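You operate a simulated robot arm through the tools that you are given. There is no shell and no other tool. Be economical: measure what you need, move in short steps, check, and stop when the job is done.

You run a simulated two-armed robot. Do the job below in one go: nothing can be reset, and whatever is moved stays where it is left.

Task
Pick up the green-banded bag with one hand, pass it to the other hand and put it on the top of the wooden box. Set down upright: green-banded bag.

It is judged by the outcome, as a careful person would: the job done as asked, and still so three seconds after it is handed in. It fails if anything else is knocked over, pushed out of place, dropped, spilled or broken.

Robot
Two 7-joint arms with three-finger grippers on one trunk, on a base that drives. Base frame: it is fixed to the floor where the robot stands at the start and does not move with it; the origin is under the middle of the robot, x ahead of it, y to its left, z up; the surface under the hand at the start is at about z = 0.8. Readings come in m, degrees, newtons and seconds.
The left shoulder is at the start at [0.09, 0.126, 1.086], the right one opposite. With the tool pointing down near the work surface each hand reaches from about 0.38 to 0.86 m from the robot's upright axis, wherever it stands, measured 20 degrees to its own side. Places, roughly: green-banded bag (11x8x13 cm) [0.6, 0.1, 0.8]; top of the wooden box [-3.7, 0.9, 0.9]. Payload 2.94 kg a hand.
The tool frame of a hand sits at the grasp point between the pads (the TCP): z along the fingers, y along the line on which they close. The tips reach 0.03 m beyond it. The gripper opens to 0.128 m. The gripper's body begins 0.093 m behind the TCP.
Orientation is that of the tool frame in the base frame, as a unit quaternion [w, x, y, z]. With the fingers straight down and closing along the base's y, the tool's x points along the base's -x, its y along +y and its z along -z.

Tools
- The arms move only by the tool jog_arm. It takes "left_increments", "right_increments" or both (then of equal length, played together; a hand with none holds still); each is a list of rows, each a list of 7 numbers: the shift along the tool's x, y, z in m, then the turn, a rotation vector about the tool's x, y, z in degrees, then the opening, from 0 (shut) to 1 (fully open). In form: [[dx, dy, dz, wx, wy, wz, fingers], ...]. A call has 1 to 12 rows; each row shifts and turns the commanded pose from where the row before left it, along the tool's axes as they then stand. Rows are played at 5 a second. More than 0.05 m and 8.6 degrees between two rows, or a gripper value outside its range, and nothing of the call is played. A pose out of reach is approached as far as the arm can. The call stops where the force on the tool passes 40 N (or 10 N more than at its start, if that is more) or the arm is blocked; 0.2 s more then pass. The fingers move at their own pace and stop on an object; they squeeze with about 43 N. The grip force told is the motor's: it shows also when the fingers shut on nothing. Time passes only in rows, and 0.2 s behind the last, so rows that do not move let the fingers close. It gives the time, the measured TCP pose, the force on the tool (base axes), the opening and the grip force at its end, in the units of the frame above (readings bear some noise), with the torque about the TCP (base axes, N m) and any sound that the robot's microphone picked up, and new pictures: "show" is both (left out), scene, wrist or none (wrist: the cameras of the hands that moved).
- Cameras (640 x 400 px; columns grow to the right, rows downward): "scene" is now at [0.2209, 0.0251, 1.2479]; the picture's right is [0.28, -0.96, 0.00], its down [-0.54, -0.16, -0.83] and it looks along [0.80, 0.24, -0.56] (base axes); focal length 226 px, centre (320, 200). "left" rides on the left gripper at [0.069, 0.015, -0.12] in its tool frame; the picture's right is [-0.21, 0.98, 0.00], its down [-0.82, -0.18, -0.54] and it looks along [-0.53, -0.12, 0.84] (tool axes); focal length 251 px, centre (320, 200). "right" rides on the right gripper at [0.069, -0.015, -0.12] in its tool frame; the picture's right is [0.21, 0.98, 0.00], its down [-0.82, 0.18, -0.54] and it looks along [-0.53, 0.12, 0.84] (tool axes); focal length 251 px, centre (320, 200). There is no depth. A picture from a camera that has moved, and an enlarged one, comes with that camera's place and axes in the base frame and with its lens.
- lift_body(by): slides the trunk up (or, below 0, down) by that many m; the arms and the scene camera ride with it, the base frame stays. It gives what a move gives, with no picture.
- roll_base(legs): drives the robot by 1 to 6 legs, each [ahead, left, turn to the left] in m, m and degrees, along the robot's own axes; the way and the turn of a leg run together, so that a leg with both is an arc; at most 1.5 m and 180 degrees a leg. The arms and the cameras ride along, it lands a little off, and it stops where it bumps. It gives what a move gives, and a new picture of the scene camera.
- aim_head(pan, tilt): turns the head with the scene camera to pan (to the left, within 80 degrees either way) and tilt (down, from -29 to 69), counted from straight ahead of the robot. It gives what a move gives, and a new picture of the scene camera.
- inspect(camera, box): a new picture of the part [left, top, right, bottom] of that camera's present view, enlarged. It takes no simulated time.
- sign_off(): hands the job in; it is judged then, once.

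Go step by step. Nothing tells you exact positions but the pictures and the camera data: compare them with the known pose of the tool, close in by small moves and look again before you grip or let go. The budget is 120 turns and 260 pictures, counting those below and the enlarged ones. Unless the task says otherwise, let go and move clear before handing in, and close with one line.

The tools are called after "Request:" by a JSON object that holds its "method" and its "body". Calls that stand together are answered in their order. jog_arm: Moves the arms, as the interface text tells. Its arguments: {"type":"object","properties":{"left_increments":{"type":"array"},"right_increments":{"type":"array"},"show":{"type":"string","enum":["both","scene","wrist","none"]}},"required":[]} The other tools are called the same way: lift_body (by) slides the trunk up or down; roll_base (legs) drives the base; aim_head (pan, tilt) turns the head that bears the scene camera; inspect (camera, box) takes an enlarged picture of a part of a camera's view; sign_off () hands the job in.

At the start:

```text
t: 0.0
left_tool_pos: [0.3852, 0.3004, 1.1264]
left_ee_rot: [0.0, 0.0, 1.0, 0.001]
left_contact_force: [0.6, -0.1, -0.3]
left_moment: [0.0, -0.02, 0.0]
left_width: 0.1279
left_finger_force: 0.0
right_tool_pos: [0.5187, -0.0952, 1.0918]
right_ee_rot: [0.001, 0.0, 1.0, 0.0]
right_contact_force: [0.4, -0.3, 0.2]
right_moment: [0.02, 0.0, -0.03]
right_width: 0.1282
right_finger_force: 0.1
trunk travel left (down, up): [-0.3, 0.247]
robot x, y, heading: [0.0015, 0.0034, -0.1]
head pan, tilt: [16.5, 33.9]
```

scene: 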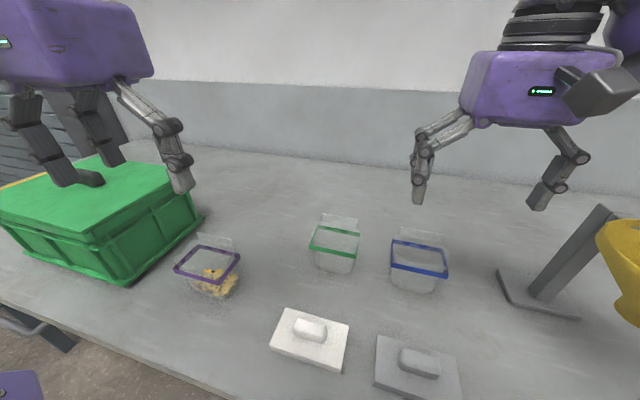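
right: 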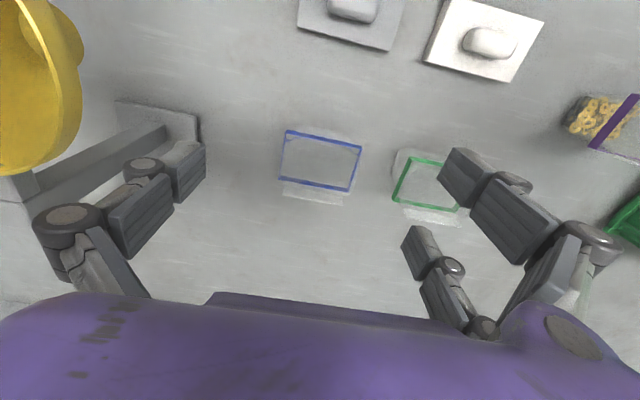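
left: 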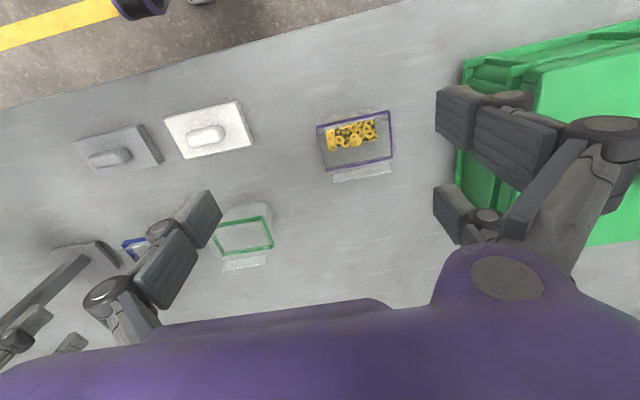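

The green-banded bag is clear and open-topped, and stands near [0.6, 0.1], between the purple and blue ones. I'll look closer before moving.

Request:
{"method": "inspect", "body": {"camera": "scene", "box": [260, 190, 460, 315]}}

Request:
{"method": "inspect", "body": {"camera": "left", "box": [160, 170, 320, 290]}}

Request:
{"method": "inspect", "body": {"camera": "right", "box": [260, 100, 500, 250]}}

```text
3.20 times, centred on (360, 252) of scene
camera zoom: at [0.2209, 0.0251, 1.2479], right [0.28, -0.96, 0.0], down [-0.54, -0.16, -0.83], along [0.8, 0.24, -0.56], focal length 722 px, centre (192, 32)
```

zoom: 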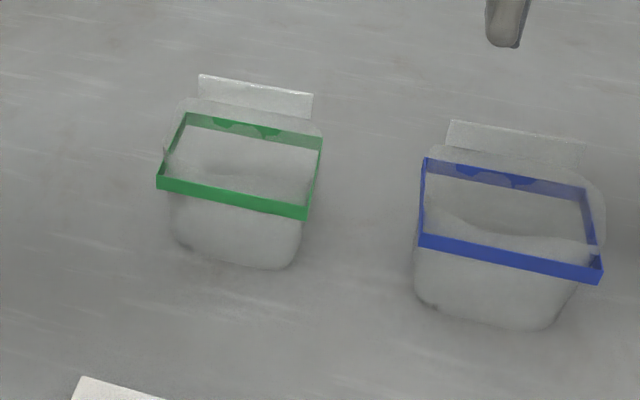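

```text
3.33 times, centred on (240, 230) of left
camera zoom: at [0.3161, 0.3152, 1.2463], right [0.21, 0.98, 0.0], down [0.82, -0.18, 0.54], along [0.53, -0.12, -0.84], focal length 838 px, centre (587, 100)
```

zoom: 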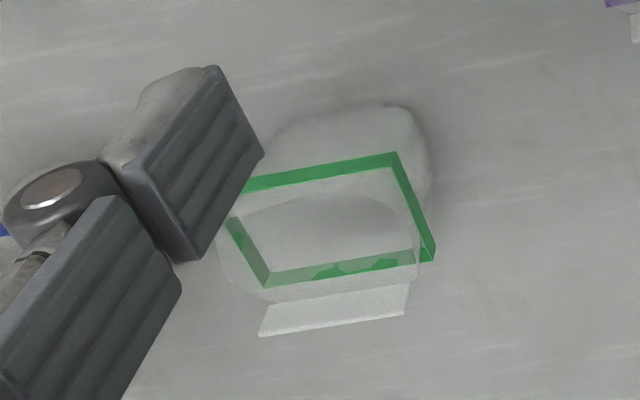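

```text
2.67 times, centred on (380, 175) of right
camera zoom: at [0.4481, -0.1126, 1.2109], right [-0.21, 0.98, 0.0], down [0.82, 0.18, 0.54], along [0.53, 0.12, -0.84], focal length 670 px, centre (160, 267)
```

zoom: 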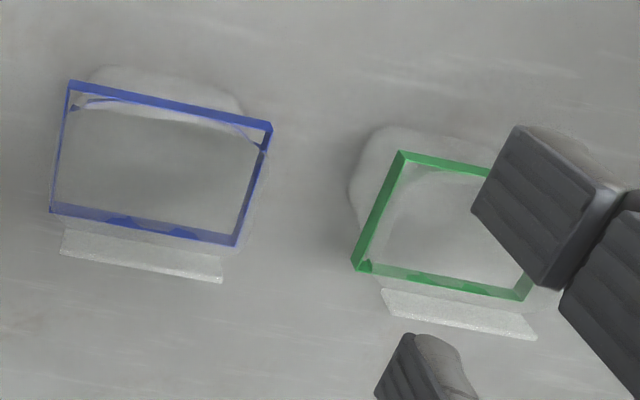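

The band is about x 0.561–0.634, y 0.047–0.153 and z 0.877, with a tab up to z 0.924 on its far side. The left hand will grip across x, tilted from the left, and the right hand will take over from the right. I'll turn the left wrist first and move the right hand clear.

Request:
{"method": "jog_arm", "body": {"left_increments": [[0, 0, 0, 0, 0, 8.2, 1], [0, 0, 0, 0, 0, 8.2, 1], [0, 0, 0, 0, 0, 8.2, 1], [0, 0, 0, 0, 0, 8.2, 1], [0, 0, 0, 0, 0, 8.2, 1], [0, 0, 0, 0, 0, 8.2, 1], [0, 0, 0, 0, 0, 8.2, 1], [0, 0, 0, 0, 0, 8.2, 1], [0, 0, 0, 0, 0, 8.2, 1], [0, 0, 0, 0, 0, 8.2, 1], [0, 0, 0, 0, 0, 8.1, 1], [0, 0, 0, 0, 0, 0, 1]], "right_increments": [[0, -0.05, 0, 0, 0, 0, 1], [0, -0.05, 0, 0, 0, 0, 1], [0, -0.05, 0, 0, 0, 0, 1], [0, -0.03, 0, 0, 0, 0, 1], [0, 0, 0, 0, 0, -8.2, 1], [0, 0, 0, 0, 0, -8.2, 1], [0, 0, 0, 0, 0, -8.2, 1], [0, 0, 0, 0, 0, -8.2, 1], [0, 0, 0, 0, 0, -8.2, 1], [0, 0, 0, 0, 0, -8.2, 1], [0, 0, 0, 0, 0, -8.2, 1], [0, 0, 0, 0, 0, -8.2, 1]], "show": "scene"}}

```text
t: 2.6
left_tool_pos: [0.3852, 0.3008, 1.126]
left_ee_rot: [0.0, 0.708, 0.706, 0.0]
left_contact_force: [-0.1, 0.2, 0.7]
left_moment: [-0.04, 0.0, 0.01]
left_width: 0.1279
left_finger_force: 0.1
right_tool_pos: [0.4609, -0.1932, 1.0749]
right_ee_rot: [0.0, -0.541, 0.841, -0.001]
right_contact_force: [-0.1, 0.1, 0.3]
right_moment: [-0.01, -0.03, -0.01]
right_width: 0.1282
right_finger_force: 0.1
right hand out of reach, approached as far as the arm can: row 10, 11, 12
trunk travel left (down, up): [-0.3, 0.247]
robot x, y, heading: [0.0012, -0.0015, 0.0]
head pan, tilt: [16.5, 33.9]
camera scene: at [0.2209, 0.0257, 1.2479], right [0.28, -0.96, 0.0], down [-0.54, -0.16, -0.83], along [0.8, 0.24, -0.56], focal length 226 px, centre (320, 200)
```

scene: 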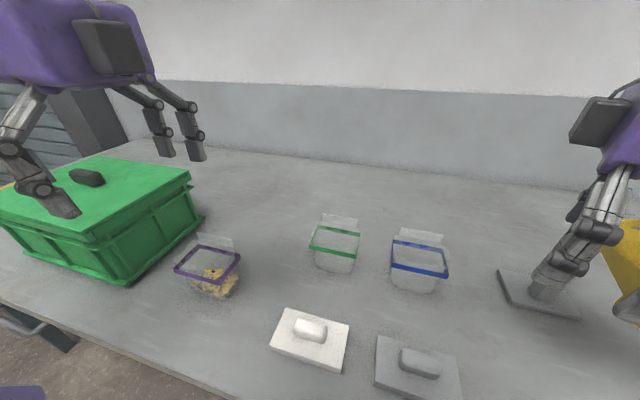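

The left wrist is turned with tool x along +y. Now I'll bring it over the bag and tilt it 30 degrees.

Request:
{"method": "jog_arm", "body": {"left_increments": [[-0.0232, 0.0426, 0, 0, 0, 0, 1], [-0.0232, 0.0426, 0, 0, 0, 0, 1], [-0.0232, 0.0426, 0, 0, 0, 0, 1], [-0.0232, 0.0426, 0, 0, 0, 0, 1], [-0.0232, 0.0426, 0, 0, 0, 0, 1], [0, 0, 0, 0, -7.5, 0, 1], [0, 0, 0, 0, -7.5, 0, 1], [0, 0, 0, 0, -7.5, 0, 1], [0, 0, 0, 0, -7.5, 0, 1], [0.0187, 0, 0.0325, 0, 0, 0, 1], [0.0187, 0, 0.0325, 0, 0, 0, 1], [0, 0, 0, 0, 0, 0, 1]]}}

```text
t: 5.2
left_tool_pos: [0.5971, 0.1821, 1.0502]
left_ee_rot: [0.183, 0.684, 0.682, -0.183]
left_contact_force: [-0.6, -0.7, -0.3]
left_moment: [0.0, 0.02, 0.01]
left_width: 0.1281
left_finger_force: 0.1
right_tool_pos: [0.4614, -0.1952, 1.0737]
right_ee_rot: [0.001, -0.541, 0.841, -0.001]
right_contact_force: [0.0, -0.7, 0.4]
right_moment: [-0.02, 0.01, -0.03]
right_width: 0.128
right_finger_force: 0.0
trunk travel left (down, up): [-0.3, 0.247]
robot x, y, heading: [0.0011, 0.0023, -0.1]
head pan, tilt: [16.5, 33.9]
camera scene: at [0.2206, 0.0249, 1.2479], right [0.28, -0.96, 0.0], down [-0.53, -0.16, -0.83], along [0.8, 0.24, -0.56], focal length 226 px, centre (320, 200)
camera left: at [0.6135, 0.3025, 1.1198], right [0.98, -0.19, 0.11], down [-0.18, -0.44, 0.88], along [-0.12, -0.88, -0.46], focal length 251 px, centre (320, 200)
```

scene: 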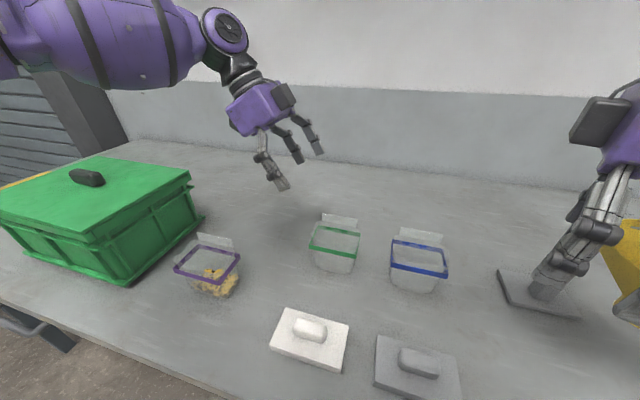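
left: 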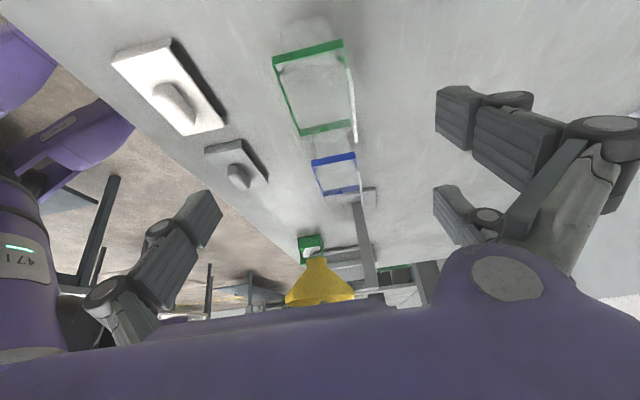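

The hand is in fact three-fingered, with two fingers on its tool +y side. A cleaner plan is for the left hand to pinch the upright tab from straight above, then the right hand to take the body from the front. I'll level the left hand and centre it over the tab.

Request:
{"method": "jog_arm", "body": {"left_increments": [[0, 0, 0, 0, 7.5, 0, 0.5], [0, 0, 0, 0, 7.5, 0, 0.5], [0, 0, 0, 0, 7.5, 0, 0.5], [0, 0, 0, 0, 7.5, 0, 0.5], [-0.041, 0.017, 0, 0, 0, 0, 0.5], [-0.041, 0.017, 0, 0, 0, 0, 0.5], [0, 0, 0.03, 0, 0, 0, 0.5], [0, 0, 0, 0, 0, 0, 0.5]]}}

```text
t: 7.0
left_tool_pos: [0.6061, 0.1616, 1.0215]
left_ee_rot: [0.0, 0.708, 0.706, 0.001]
left_contact_force: [-0.4, -0.2, -0.2]
left_moment: [0.0, -0.03, -0.01]
left_width: 0.0638
left_finger_force: 0.0
left hand out of reach, approached as far as the arm can: row 5, 6
right_tool_pos: [0.4619, -0.1949, 1.075]
right_ee_rot: [0.001, -0.541, 0.841, 0.0]
right_contact_force: [-0.6, 0.2, -0.4]
right_moment: [0.0, -0.01, -0.03]
right_width: 0.128
right_finger_force: 0.0
trunk travel left (down, up): [-0.3, 0.247]
robot x, y, heading: [-0.0003, -0.0018, 0.0]
head pan, tilt: [16.5, 33.9]
camera scene: at [0.2203, 0.025, 1.248], right [0.28, -0.96, 0.0], down [-0.53, -0.16, -0.83], along [0.8, 0.24, -0.56], focal length 226 px, centre (320, 200)
camera left: at [0.6213, 0.2312, 1.1421], right [0.98, -0.22, 0.0], down [-0.18, -0.82, 0.54], along [-0.12, -0.53, -0.84], focal length 251 px, centre (320, 200)
```

scene: 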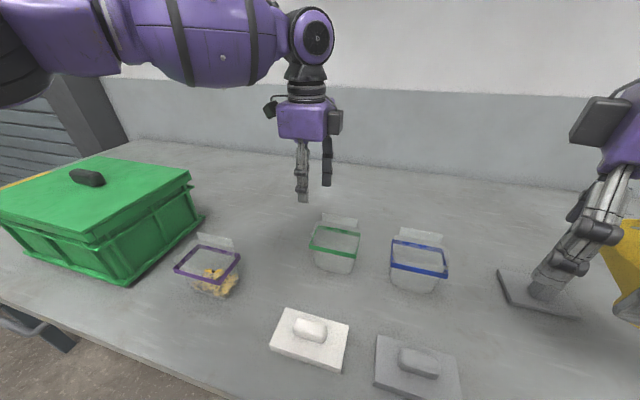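
left: 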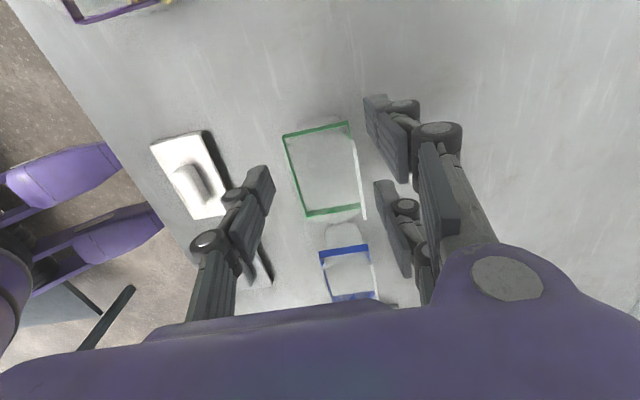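

The left hand reached its limit just short of the tab. I'll return the right wrist to its natural orientation, then shift the base slightly.

Request:
{"method": "jog_arm", "body": {"right_increments": [[0, 0, 0, 0, 0, 8.2, 1], [0, 0, 0, 0, 0, 8.2, 1], [0, 0, 0, 0, 0, 8.2, 1], [0, 0, 0, 0, 0, 8.2, 1], [0, 0, 0, 0, 0, 8.2, 1], [0, 0, 0, 0, 0, 8.2, 1], [0, 0, 0, 0, 0, 8.2, 1], [0, 0, 0, 0, 0, 8.2, 1], [0.04, 0, 0, 0, 0, 0, 1], [0.04, 0, 0, 0, 0, 0, 1]], "show": "scene"}}

Request:
{"method": "inspect", "body": {"camera": "left", "box": [230, 90, 430, 215]}}

Request:
{"method": "aim_head", "body": {"pan": 0, "tilt": 60}}

```text
t: 9.2
left_tool_pos: [0.6071, 0.1624, 1.0224]
left_ee_rot: [0.0, 0.708, 0.707, 0.0]
left_contact_force: [-0.4, 0.1, 0.2]
left_moment: [-0.02, -0.01, -0.02]
left_width: 0.0642
left_finger_force: 0.1
right_tool_pos: [0.3797, -0.1952, 1.0719]
right_ee_rot: [0.0, 0.002, 1.0, -0.001]
right_contact_force: [0.6, -0.3, 0.5]
right_moment: [-0.02, -0.05, -0.05]
right_width: 0.128
right_finger_force: 0.1
trunk travel left (down, up): [-0.3, 0.247]
robot x, y, heading: [-0.001, 0.0034, -0.1]
head pan, tilt: [16.5, 33.9]
camera scene: at [0.2204, 0.0251, 1.248], right [0.28, -0.96, 0.0], down [-0.53, -0.16, -0.83], along [0.8, 0.24, -0.56], focal length 226 px, centre (320, 200)
```

scene: 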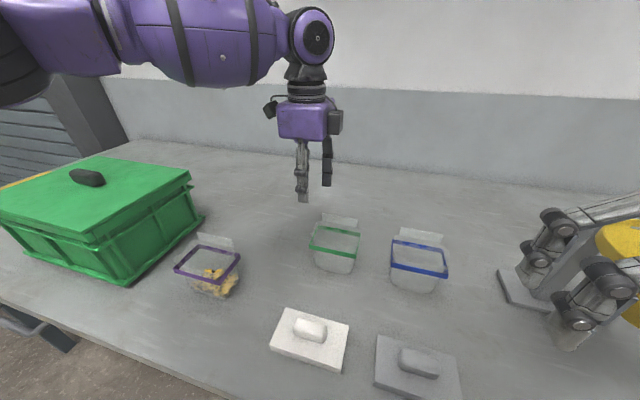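

```text
3.20 times, centred on (330, 152) of left
camera zoom: at [0.6213, 0.2312, 1.1421], right [0.98, -0.22, 0.0], down [-0.18, -0.82, 0.54], along [-0.12, -0.53, -0.84], focal length 805 px, centre (288, 352)
```

zoom: 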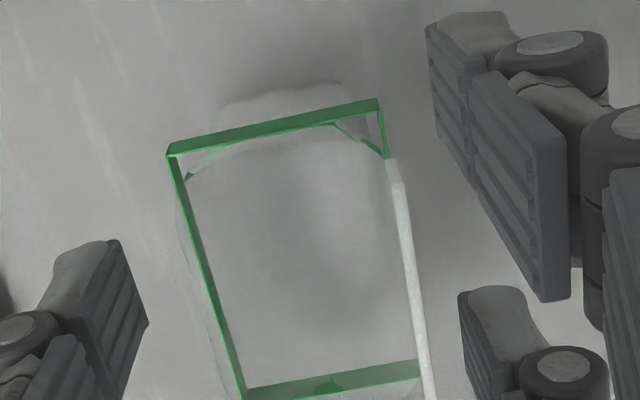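

```text
t: 10.1
left_tool_pos: [0.6075, 0.1626, 1.0218]
left_ee_rot: [0.001, 0.708, 0.706, -0.001]
left_contact_force: [-0.1, 0.7, -0.3]
left_moment: [0.01, -0.01, 0.0]
left_width: 0.0639
left_finger_force: 0.1
right_tool_pos: [0.3806, -0.1944, 1.0726]
right_ee_rot: [0.001, -0.001, 1.0, 0.0]
right_contact_force: [0.0, -0.4, 0.7]
right_moment: [0.0, -0.01, 0.01]
right_width: 0.128
right_finger_force: 0.0
trunk travel left (down, up): [-0.3, 0.247]
robot x, y, heading: [-0.0018, -0.0012, -0.0]
head pan, tilt: [0.0, 60.0]
camera scene: at [0.2025, -0.0001, 1.212], right [0.0, -1.0, 0.0], down [-0.87, 0.0, -0.5], along [0.5, 0.0, -0.87], focal length 226 px, centre (320, 200)
```

scene: 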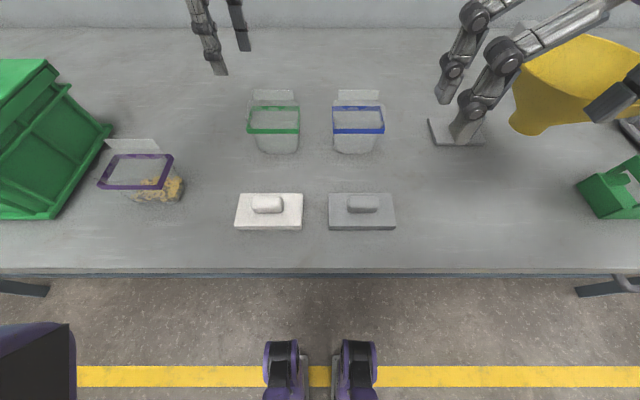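

I see the table edge at x≈0.295 and a yellow lamp on the right. The left wrist is limited by yaw, so I'll tuck the right hand in and turn the robot 15 degrees to the right.

Request:
{"method": "jog_arm", "body": {"right_increments": [[0, 0.04, -0.02, 0, 0, 0, 1], [0, 0.04, -0.02, 0, 0, 0, 1], [0, 0.04, -0.02, 0, 0, 0, 1]], "show": "none"}}

Request:
{"method": "roll_base", "body": {"legs": [[0, 0, -15]]}}

```text
t: 10.9
left_tool_pos: [0.606, 0.1631, 1.0222]
left_ee_rot: [0.001, 0.707, 0.707, -0.001]
left_contact_force: [-0.5, 0.1, -0.2]
left_moment: [-0.01, 0.0, -0.01]
left_width: 0.064
left_finger_force: 0.0
right_tool_pos: [0.3804, -0.0722, 1.1313]
right_ee_rot: [-0.002, 0.001, 1.0, -0.002]
right_contact_force: [0.0, 0.2, 0.2]
right_moment: [-0.06, 0.02, 0.03]
right_width: 0.128
right_finger_force: 0.0
trunk travel left (down, up): [-0.3, 0.247]
robot x, y, heading: [-0.002, -0.0023, 0.1]
head pan, tilt: [0.0, 60.0]
```

```text
t: 12.2
left_tool_pos: [0.628, 0.0004, 1.0229]
left_ee_rot: [0.001, 0.793, 0.609, 0.0]
left_contact_force: [-0.9, 0.0, 0.3]
left_moment: [0.02, -0.01, 0.01]
left_width: 0.064
left_finger_force: 0.1
right_tool_pos: [0.3487, -0.1689, 1.1325]
right_ee_rot: [0.001, 0.129, 0.992, 0.0]
right_contact_force: [0.5, -1.1, -0.3]
right_moment: [0.0, 0.02, 0.0]
right_width: 0.1281
right_finger_force: 0.0
trunk travel left (down, up): [-0.3, 0.247]
robot x, y, heading: [-0.0029, 0.0002, -15.1]
head pan, tilt: [0.0, 60.0]
camera scene: at [0.1987, -0.0564, 1.2162], right [-0.3, -0.95, 0.0], down [-0.79, 0.25, -0.55], along [0.53, -0.17, -0.83], focal length 226 px, centre (320, 200)
```

scene: 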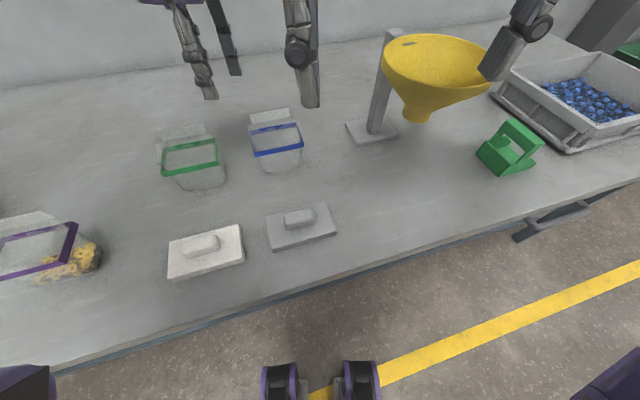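

The tab is confirmed at x≈0.632, y 0.06–0.15. I'll straighten the left hand's yaw and move it above the tab.

Request:
{"method": "jog_arm", "body": {"left_increments": [[0, 0, 0, 0, 0, -7.5, 0.5], [0, 0, 0, 0, 0, -7.5, 0.5], [0.034, 0.0015, 0, 0, 0, 0, 0.5], [0.034, 0.0015, 0, 0, 0, 0, 0.5], [0.035, 0.001, 0.02, 0, 0, 0, 0.5], [0, 0, 0.02, 0, 0, 0, 0.5]]}}

Request:
{"method": "inspect", "body": {"camera": "left", "box": [220, 90, 460, 270]}}

```text
t: 13.6
left_tool_pos: [0.635, 0.1017, 0.9817]
left_ee_rot: [0.0, 0.707, 0.707, 0.0]
left_contact_force: [-0.8, 0.1, 0.1]
left_moment: [0.01, 0.01, -0.01]
left_width: 0.064
left_finger_force: 0.0
right_tool_pos: [0.3483, -0.1688, 1.1319]
right_ee_rot: [0.0, 0.13, 0.992, 0.0]
right_contact_force: [0.0, 0.0, 0.4]
right_moment: [0.02, -0.01, 0.03]
right_width: 0.1281
right_finger_force: 0.1
trunk travel left (down, up): [-0.3, 0.247]
robot x, y, heading: [0.0006, 0.0002, -14.9]
head pan, tilt: [0.0, 60.0]
camera scene: at [0.1989, -0.0569, 1.2161], right [-0.3, -0.95, 0.0], down [-0.8, 0.25, -0.55], along [0.53, -0.17, -0.83], focal length 226 px, centre (320, 200)
camera left: at [0.6491, 0.1711, 1.1018], right [0.98, -0.21, 0.0], down [-0.18, -0.82, 0.54], along [-0.12, -0.53, -0.84], focal length 251 px, centre (320, 200)
```

scene: 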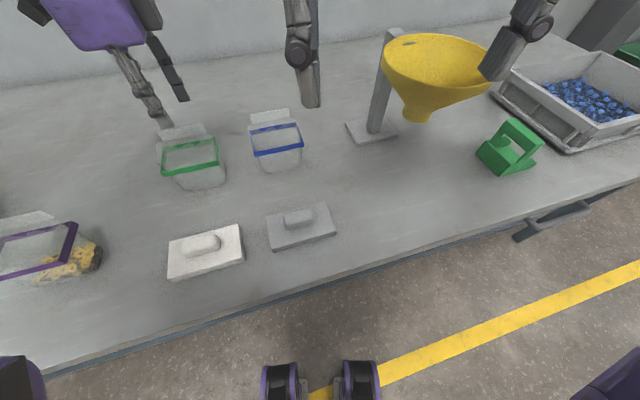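
left: 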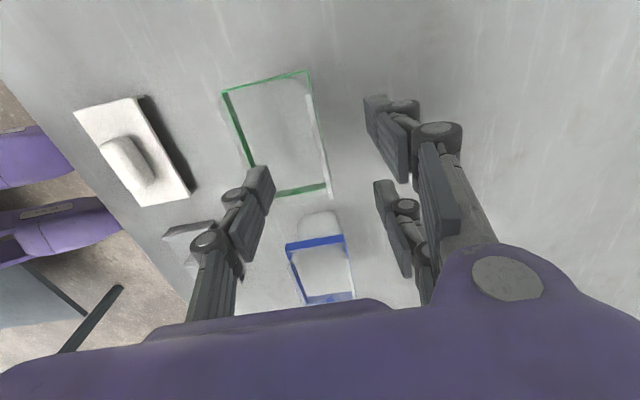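

```text
2.22 times, centred on (340, 180) of left
camera zoom: at [0.6491, 0.1711, 1.1018], right [0.98, -0.21, 0.0], down [-0.18, -0.82, 0.54], along [-0.12, -0.53, -0.84], focal length 559 px, centre (276, 244)
```

zoom: 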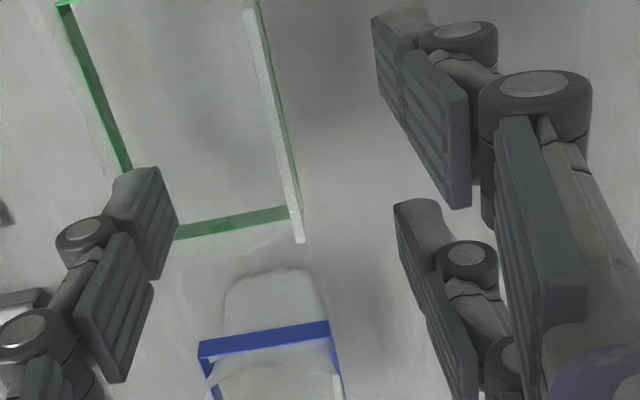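

The tab is at x≈0.6335 and y centre 0.101, and the hand is centred over it. I'll lower it until the tips are just above the band.

Request:
{"method": "jog_arm", "body": {"left_increments": [[0, -0.0015, 0.03, 0, 0, 0, 0.5], [0, 0, 0.02, 0, 0, 0, 0.5], [0, 0, 0.015, 0, 0, 0, 0.5], [0, 0, 0, 0, 0, 0, 0.5]]}}

Request:
{"method": "inspect", "body": {"camera": "scene", "box": [100, 60, 260, 200]}}

```text
t: 14.6
left_tool_pos: [0.6323, 0.103, 0.9167]
left_ee_rot: [0.0, 0.708, 0.707, 0.0]
left_contact_force: [0.8, -0.4, 0.2]
left_moment: [0.02, -0.02, -0.02]
left_width: 0.064
left_finger_force: 0.0
right_tool_pos: [0.3483, -0.1688, 1.1317]
right_ee_rot: [0.0, 0.13, 0.992, 0.001]
right_contact_force: [-0.4, 0.2, -0.4]
right_moment: [-0.01, -0.03, 0.03]
right_width: 0.1279
right_finger_force: 0.1
trunk travel left (down, up): [-0.3, 0.247]
robot x, y, heading: [0.0016, 0.0004, -15.1]
head pan, tilt: [0.0, 60.0]
camera scene: at [0.1986, -0.0562, 1.2162], right [-0.3, -0.95, 0.0], down [-0.79, 0.25, -0.55], along [0.53, -0.17, -0.83], focal length 226 px, centre (320, 200)
camera left: at [0.647, 0.1732, 1.0376], right [0.98, -0.21, 0.0], down [-0.18, -0.82, 0.54], along [-0.12, -0.53, -0.84], focal length 251 px, centre (320, 200)
```

scene: 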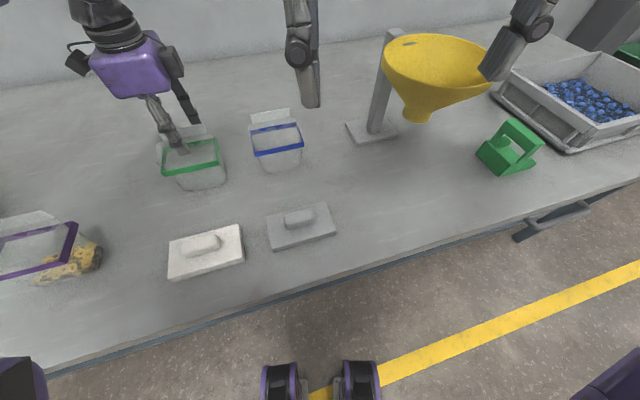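
left: 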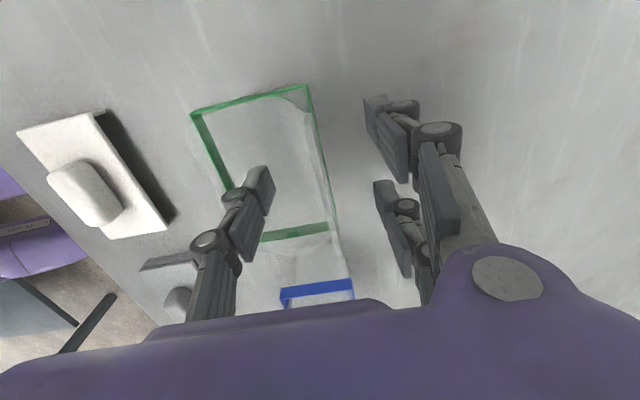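

```text
2.86 times, centred on (180, 130) of scene
camera zoom: at [0.1986, -0.0562, 1.2162], right [-0.3, -0.95, 0.0], down [-0.79, 0.25, -0.55], along [0.53, -0.17, -0.83], focal length 645 px, centre (720, 400)
```

zoom: 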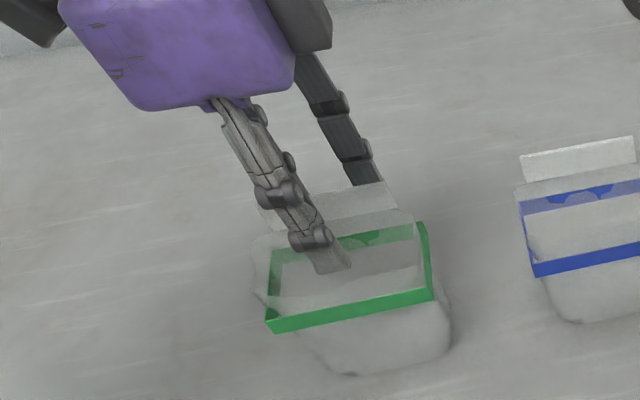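

The tab lies between the fingers with no contact yet. I'll close on it.

Request:
{"method": "jog_arm", "body": {"left_increments": [[0, 0, 0, 0, 0, 0, 0.3], [0, 0, 0, 0, 0, 0, 0.15], [0, 0, 0, 0, 0, 0, 0.0], [0, 0, 0, 0, 0, 0, 0.0], [0, 0, 0, 0, 0, 0, 0.0]]}}

Request:
{"method": "inspect", "body": {"camera": "scene", "box": [100, 60, 260, 200]}}

```text
t: 15.8
left_tool_pos: [0.6316, 0.1044, 0.9171]
left_ee_rot: [0.0, 0.707, 0.708, -0.001]
left_contact_force: [0.7, 0.3, 0.3]
left_moment: [-0.02, -0.05, 0.01]
left_width: 0.0059
left_finger_force: 32.3
right_tool_pos: [0.3489, -0.1686, 1.1318]
right_ee_rot: [0.0, 0.131, 0.991, 0.0]
right_contact_force: [0.2, 0.2, 0.0]
right_moment: [-0.02, 0.04, 0.0]
right_width: 0.1277
right_finger_force: 0.1
trunk travel left (down, up): [-0.3, 0.247]
robot x, y, heading: [0.0004, 0.0011, -15.0]
head pan, tilt: [0.0, 60.0]
camera scene: at [0.1987, -0.0561, 1.2162], right [-0.3, -0.95, 0.0], down [-0.79, 0.25, -0.55], along [0.53, -0.17, -0.83], focal length 226 px, centre (320, 200)
camera left: at [0.6471, 0.1733, 1.0377], right [0.98, -0.21, 0.0], down [-0.18, -0.82, 0.54], along [-0.12, -0.53, -0.84], focal length 251 px, centre (320, 200)
```

scene: 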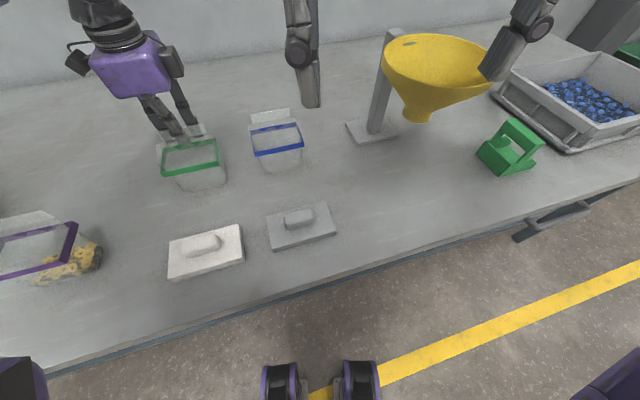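
left: 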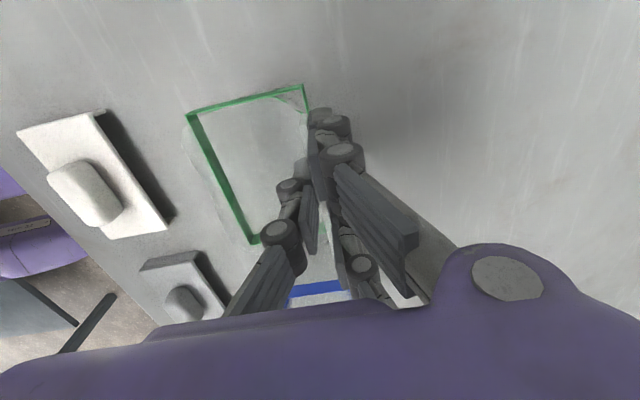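

```text
2.86 times, centred on (180, 130) of scene
camera zoom: at [0.1987, -0.0561, 1.2162], right [-0.3, -0.95, 0.0], down [-0.79, 0.25, -0.55], along [0.53, -0.17, -0.83], focal length 645 px, centre (720, 400)
```

zoom: 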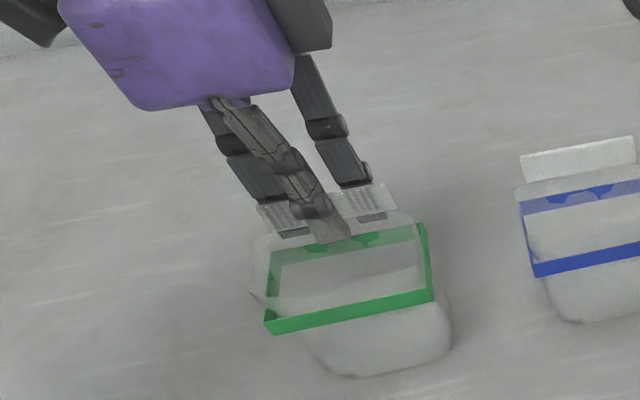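

Held on the tab, about 6 mm thick. I'll lift slowly and check.

Request:
{"method": "jog_arm", "body": {"left_increments": [[0, 0, -0.01, 0, 0, 0, 0], [0, 0, -0.02, 0, 0, 0, 0], [0, 0, -0.02, 0, 0, 0, 0], [0, 0, 0, 0, 0, 0, 0]]}}

Request:
{"method": "inspect", "body": {"camera": "scene", "box": [100, 60, 260, 200]}}

```text
t: 16.8
left_tool_pos: [0.6316, 0.1037, 0.9684]
left_ee_rot: [0.0, 0.707, 0.707, -0.001]
left_contact_force: [0.1, -0.5, 0.4]
left_moment: [0.0, 0.0, 0.01]
left_width: 0.0061
left_finger_force: 31.9
right_tool_pos: [0.3489, -0.1685, 1.1319]
right_ee_rot: [0.0, 0.129, 0.992, 0.0]
right_contact_force: [-0.8, 0.6, -0.4]
right_moment: [0.04, 0.01, 0.02]
right_width: 0.1278
right_finger_force: 0.0
trunk travel left (down, up): [-0.3, 0.247]
robot x, y, heading: [-0.0017, -0.0003, -14.7]
head pan, tilt: [0.0, 60.0]
camera scene: at [0.199, -0.0561, 1.2162], right [-0.3, -0.95, 0.0], down [-0.79, 0.25, -0.55], along [0.53, -0.17, -0.83], focal length 226 px, centre (320, 200)
camera left: at [0.646, 0.1733, 1.0882], right [0.98, -0.21, 0.0], down [-0.18, -0.82, 0.54], along [-0.12, -0.53, -0.84], focal length 251 px, centre (320, 200)
```

scene: 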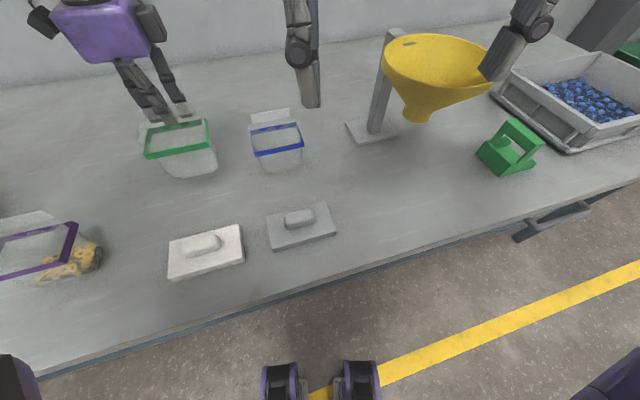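
left: 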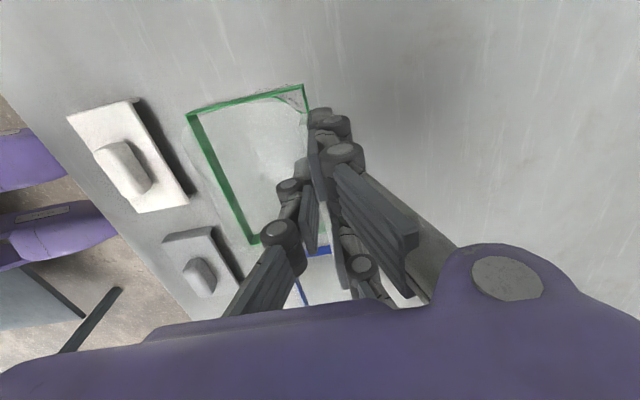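

```text
2.86 times, centred on (180, 130) of scene
camera zoom: at [0.199, -0.0561, 1.2162], right [-0.3, -0.95, 0.0], down [-0.79, 0.25, -0.55], along [0.53, -0.17, -0.83], focal length 645 px, centre (720, 400)
```

zoom: 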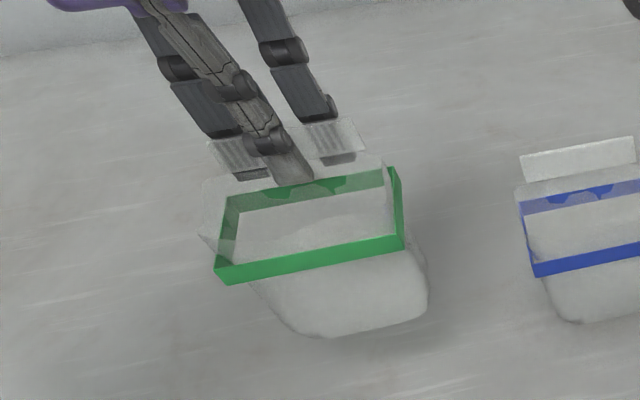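

The bag is lifted cleanly and hangs upright. Next I raise it and bring the right hand in, tilted 45 degrees forward and short of the bag.

Request:
{"method": "jog_arm", "body": {"left_increments": [[0, 0, -0.045, 0, 0, 0, 0], [0, 0, -0.045, 0, 0, 0, 0], [0, 0, -0.045, 0, 0, 0, 0], [0, 0, -0.045, 0, 0, 0, 0], [0, 0, 0, 0, 0, 0, 0], [0, 0, 0, 0, 0, 0, 0], [0, 0, 0, 0, 0, 0, 0], [0, 0, 0, 0, 0, 0, 0], [0, 0, 0, 0, 0, 0, 0], [0, 0, 0, 0, 0, 0, 0], [0, 0, 0, 0, 0, 0, 0]], "right_increments": [[0, 0, 0, 0, 0, -7.5, 1], [0, 0, 0, 0, 0, -7.5, 1], [-0.033, 0.017, -0.023, 0, 0, 0, 1], [-0.033, 0.017, -0.023, 0, 0, 0, 1], [-0.033, 0.017, -0.023, 0, 0, 0, 1], [0, 0, 0, 0, -7.5, 0, 1], [0, 0, 0, 0, -7.5, 0, 1], [0, 0, 0, 0, -7.5, 0, 1], [0, 0, 0, 0, -7.5, 0, 1], [0, 0, 0, 0, -7.5, 0, 1], [0, 0, 0, 0, -7.5, 0, 1]]}}

Request:
{"method": "aim_head", "body": {"pan": 15, "tilt": 25}}

```text
t: 19.2
left_tool_pos: [0.6335, 0.1019, 1.1488]
left_ee_rot: [0.0, 0.707, 0.707, 0.0]
left_contact_force: [-0.3, 0.7, -0.4]
left_moment: [0.01, -0.01, -0.01]
left_width: 0.0058
left_finger_force: 32.3
right_tool_pos: [0.4476, -0.1177, 1.201]
right_ee_rot: [0.383, 0.0, 0.924, 0.0]
right_contact_force: [0.5, -0.6, -0.1]
right_moment: [-0.03, -0.05, 0.0]
right_width: 0.128
right_finger_force: 0.0
trunk travel left (down, up): [-0.3, 0.247]
robot x, y, heading: [-0.0006, 0.0009, -14.8]
head pan, tilt: [0.0, 60.0]
camera scene: at [0.2035, -0.0713, 1.2307], right [-0.45, -0.9, 0.0], down [-0.64, 0.32, -0.7], along [0.63, -0.31, -0.71], focal length 226 px, centre (320, 200)
camera right: at [0.3123, -0.1338, 1.2358], right [-0.15, 0.98, -0.15], down [0.2, 0.18, 0.96], along [0.97, 0.12, -0.22], focal length 251 px, centre (320, 200)
camera left: at [0.6479, 0.1707, 1.2678], right [0.98, -0.21, 0.0], down [-0.18, -0.82, 0.54], along [-0.12, -0.53, -0.84], focal length 251 px, centre (320, 200)
```

scene: 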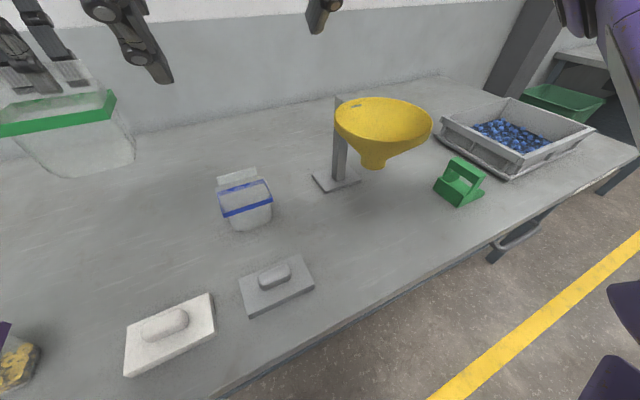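
right: 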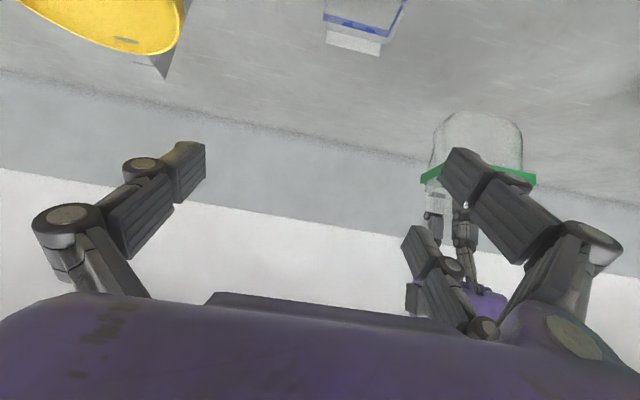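
left: 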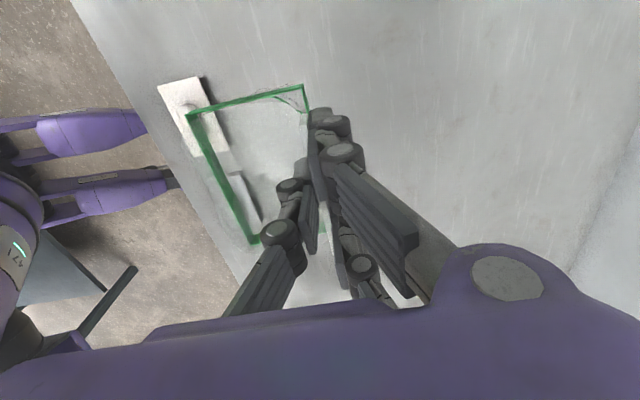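

```text
t: 20.2
left_tool_pos: [0.6332, 0.1016, 1.1473]
left_ee_rot: [0.001, 0.707, 0.707, 0.0]
left_contact_force: [-0.2, 0.4, 0.1]
left_moment: [0.0, -0.04, -0.01]
left_width: 0.0061
left_finger_force: 31.7
right_tool_pos: [0.4477, -0.1178, 1.2001]
right_ee_rot: [0.383, -0.001, 0.924, 0.0]
right_contact_force: [0.1, 0.6, -0.2]
right_moment: [0.0, -0.01, 0.03]
right_width: 0.128
right_finger_force: 0.0
trunk travel left (down, up): [-0.3, 0.247]
robot x, y, heading: [-0.0007, 0.0005, -14.6]
head pan, tilt: [15.0, 25.0]
camera scene: at [0.2234, -0.035, 1.2619], right [0.0, -1.0, 0.0], down [-0.42, 0.0, -0.91], along [0.91, 0.0, -0.42], focal length 226 px, centre (320, 200)
```

scene: 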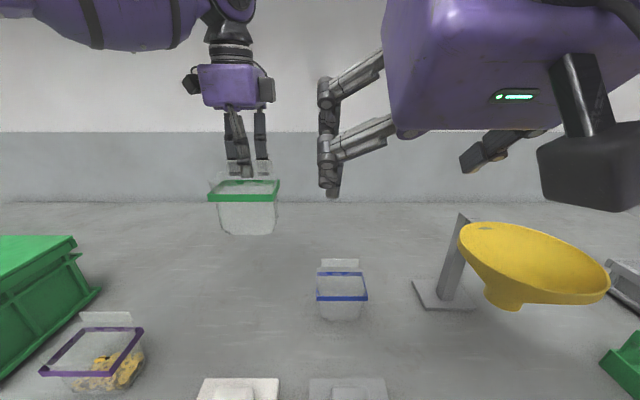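

The bag hangs upright with the right hand beside it. I'll shift the right hand sideways to line up with the bag.

Request:
{"method": "jog_arm", "body": {"right_increments": [[0, 0.043, 0, 0, 0, 0, 1], [0, 0.043, 0, 0, 0, 0, 1], [0, 0.043, 0, 0, 0, 0, 1], [0, 0.043, 0, 0, 0, 0, 1], [0, 0.042, 0, 0, 0, 0, 1], [0, 0, 0, 0, 0, 0, 1]]}}

Request:
{"method": "inspect", "body": {"camera": "right", "box": [180, 60, 460, 260]}}

```text
t: 21.6
left_tool_pos: [0.632, 0.1027, 1.1475]
left_ee_rot: [0.0, 0.707, 0.707, 0.0]
left_contact_force: [-0.4, 0.7, -1.1]
left_moment: [0.02, 0.0, -0.03]
left_width: 0.0063
left_finger_force: 31.7
right_tool_pos: [0.4522, 0.0919, 1.2]
right_ee_rot: [0.379, 0.005, 0.925, 0.001]
right_contact_force: [-0.1, -1.2, 0.5]
right_moment: [0.03, -0.01, -0.01]
right_width: 0.1281
right_finger_force: 0.0
trunk travel left (down, up): [-0.3, 0.247]
robot x, y, heading: [-0.0005, 0.0019, -14.8]
head pan, tilt: [15.0, 25.0]
camera scene: at [0.2239, -0.0377, 1.2721], right [-0.03, -1.0, 0.0], down [-0.32, 0.01, -0.95], along [0.95, -0.03, -0.32], focal length 226 px, centre (320, 200)
camera right: at [0.3172, 0.0773, 1.2354], right [-0.15, 0.98, -0.15], down [0.21, 0.17, 0.96], along [0.97, 0.11, -0.23], focal length 251 px, centre (320, 200)
```

scene: 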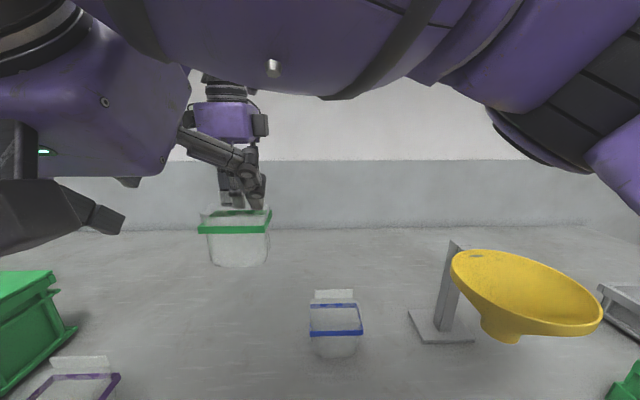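
right: 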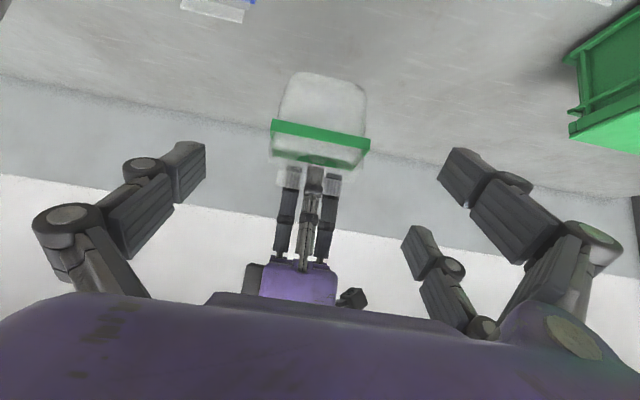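

```text
2.00 times, centred on (320, 160) of right
camera zoom: at [0.3172, 0.0773, 1.2354], right [-0.15, 0.98, -0.15], down [0.21, 0.17, 0.96], along [0.97, 0.11, -0.23], focal length 503 px, centre (320, 280)
```

zoom: 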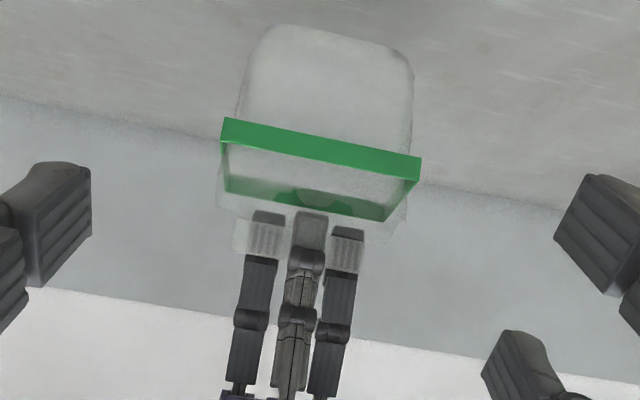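

The bag's band centre is at about [0.598, 0.096, 1.106] and the right fingers straddle it with even clearance. I'll advance partway and check.

Request:
{"method": "jog_arm", "body": {"right_increments": [[-0.021, 0.003, 0.02, 0, 0, 0, 1], [0, 0, 0.035, 0, 0, 0, 1], [0, 0, 0.035, 0, 0, 0, 1], [0, 0, 0.02, 0, 0, 0, 1], [0, 0, 0, 0, 0, 0, 1]]}}

Request:
{"method": "inspect", "body": {"camera": "right", "box": [180, 60, 460, 260]}}

```text
t: 22.8
left_tool_pos: [0.634, 0.1005, 1.1488]
left_ee_rot: [0.0, 0.707, 0.707, 0.0]
left_contact_force: [0.6, -1.0, -1.3]
left_moment: [0.0, -0.02, 0.04]
left_width: 0.006
left_finger_force: 31.9
right_tool_pos: [0.5415, 0.099, 1.1389]
right_ee_rot: [0.383, -0.001, 0.924, 0.0]
right_contact_force: [0.0, 0.1, 0.0]
right_moment: [0.0, -0.02, -0.01]
right_width: 0.1279
right_finger_force: 0.1
trunk travel left (down, up): [-0.3, 0.247]
robot x, y, heading: [-0.0015, -0.0006, -14.6]
head pan, tilt: [15.0, 25.0]
camera scene: at [0.2232, -0.0349, 1.262], right [0.0, -1.0, 0.0], down [-0.42, 0.0, -0.91], along [0.91, 0.0, -0.42], focal length 226 px, centre (320, 200)
camera right: at [0.4053, 0.083, 1.1739], right [-0.15, 0.98, -0.15], down [0.2, 0.18, 0.96], along [0.97, 0.12, -0.22], focal length 251 px, centre (320, 200)
```

scene: 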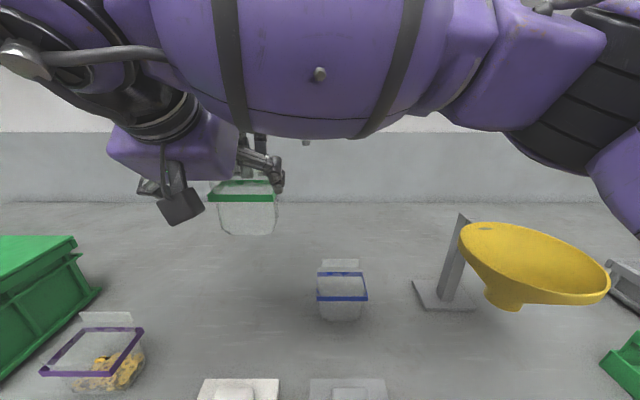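
right: 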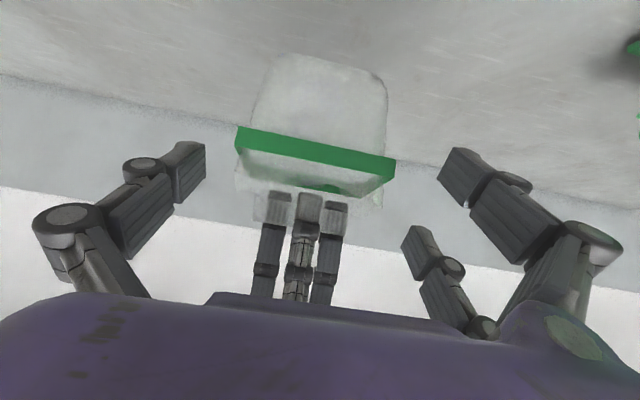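

```text
2.00 times, centred on (320, 160) of right
camera zoom: at [0.4053, 0.083, 1.1739], right [-0.15, 0.98, -0.15], down [0.2, 0.18, 0.96], along [0.97, 0.12, -0.22], focal length 503 px, centre (320, 280)
```

zoom: 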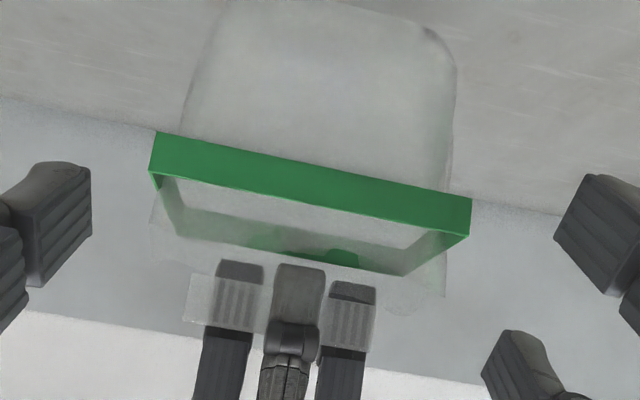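

Aligned within 2–3 mm. I'll advance the last 6.6 cm.

Request:
{"method": "jog_arm", "body": {"right_increments": [[0, -0.0025, 0.025, 0, 0, 0, 1], [0, 0, 0.021, 0, 0, 0, 1], [0, 0, 0.02, 0, 0, 0, 1], [0, 0, 0, 0, 0, 0, 1]]}}

Request:
{"method": "inspect", "body": {"camera": "right", "box": [160, 60, 480, 260]}}

Request:
{"method": "inspect", "body": {"camera": "left", "box": [120, 60, 480, 300]}}

```text
t: 23.8
left_tool_pos: [0.6334, 0.1013, 1.148]
left_ee_rot: [0.0, 0.707, 0.707, -0.001]
left_contact_force: [0.0, 0.2, -1.8]
left_moment: [0.0, -0.02, -0.01]
left_width: 0.006
left_finger_force: 31.8
right_tool_pos: [0.5863, 0.0973, 1.0922]
right_ee_rot: [0.383, -0.002, 0.924, 0.001]
right_contact_force: [-0.7, -0.5, 0.1]
right_moment: [-0.01, 0.0, -0.01]
right_width: 0.1281
right_finger_force: 0.1
trunk travel left (down, up): [-0.3, 0.247]
robot x, y, heading: [-0.0018, 0.0003, -14.8]
head pan, tilt: [15.0, 25.0]
camera scene: at [0.2232, -0.0348, 1.262], right [0.0, -1.0, 0.0], down [-0.42, 0.0, -0.91], along [0.91, 0.0, -0.42], focal length 226 px, centre (320, 200)
camera right: at [0.4515, 0.0812, 1.1275], right [-0.15, 0.98, -0.15], down [0.2, 0.18, 0.96], along [0.97, 0.12, -0.22], focal length 251 px, centre (320, 200)
```

scene: 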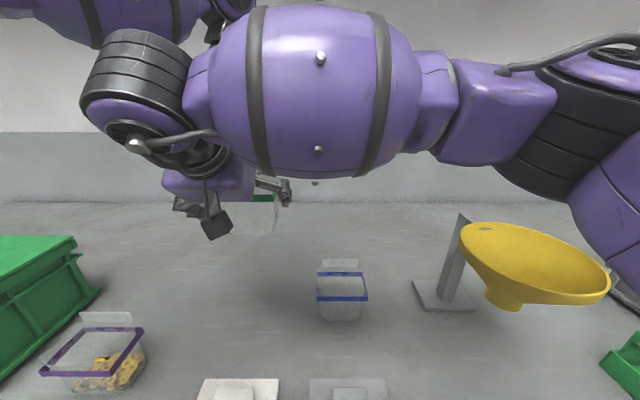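
right: 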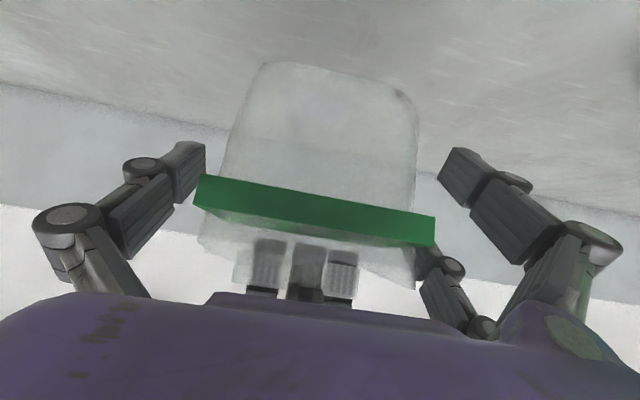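

```text
2.00 times, centred on (320, 160) of right
camera zoom: at [0.4515, 0.0812, 1.1275], right [-0.15, 0.98, -0.15], down [0.2, 0.18, 0.96], along [0.97, 0.12, -0.22], focal length 503 px, centre (320, 280)
```

zoom: 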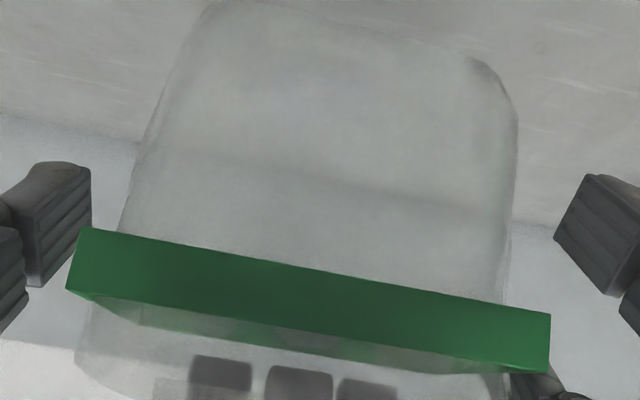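

```text
1.67 times, centred on (300, 180) of left
camera zoom: at [0.6479, 0.171, 1.2678], right [0.98, -0.21, 0.0], down [-0.18, -0.82, 0.54], along [-0.12, -0.53, -0.84], focal length 419 px, centre (353, 233)
```

zoom: 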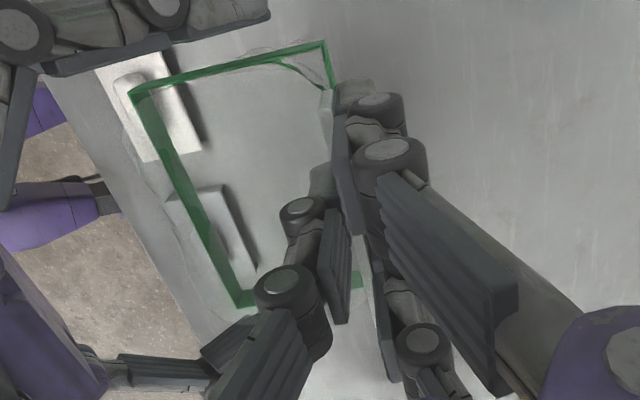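

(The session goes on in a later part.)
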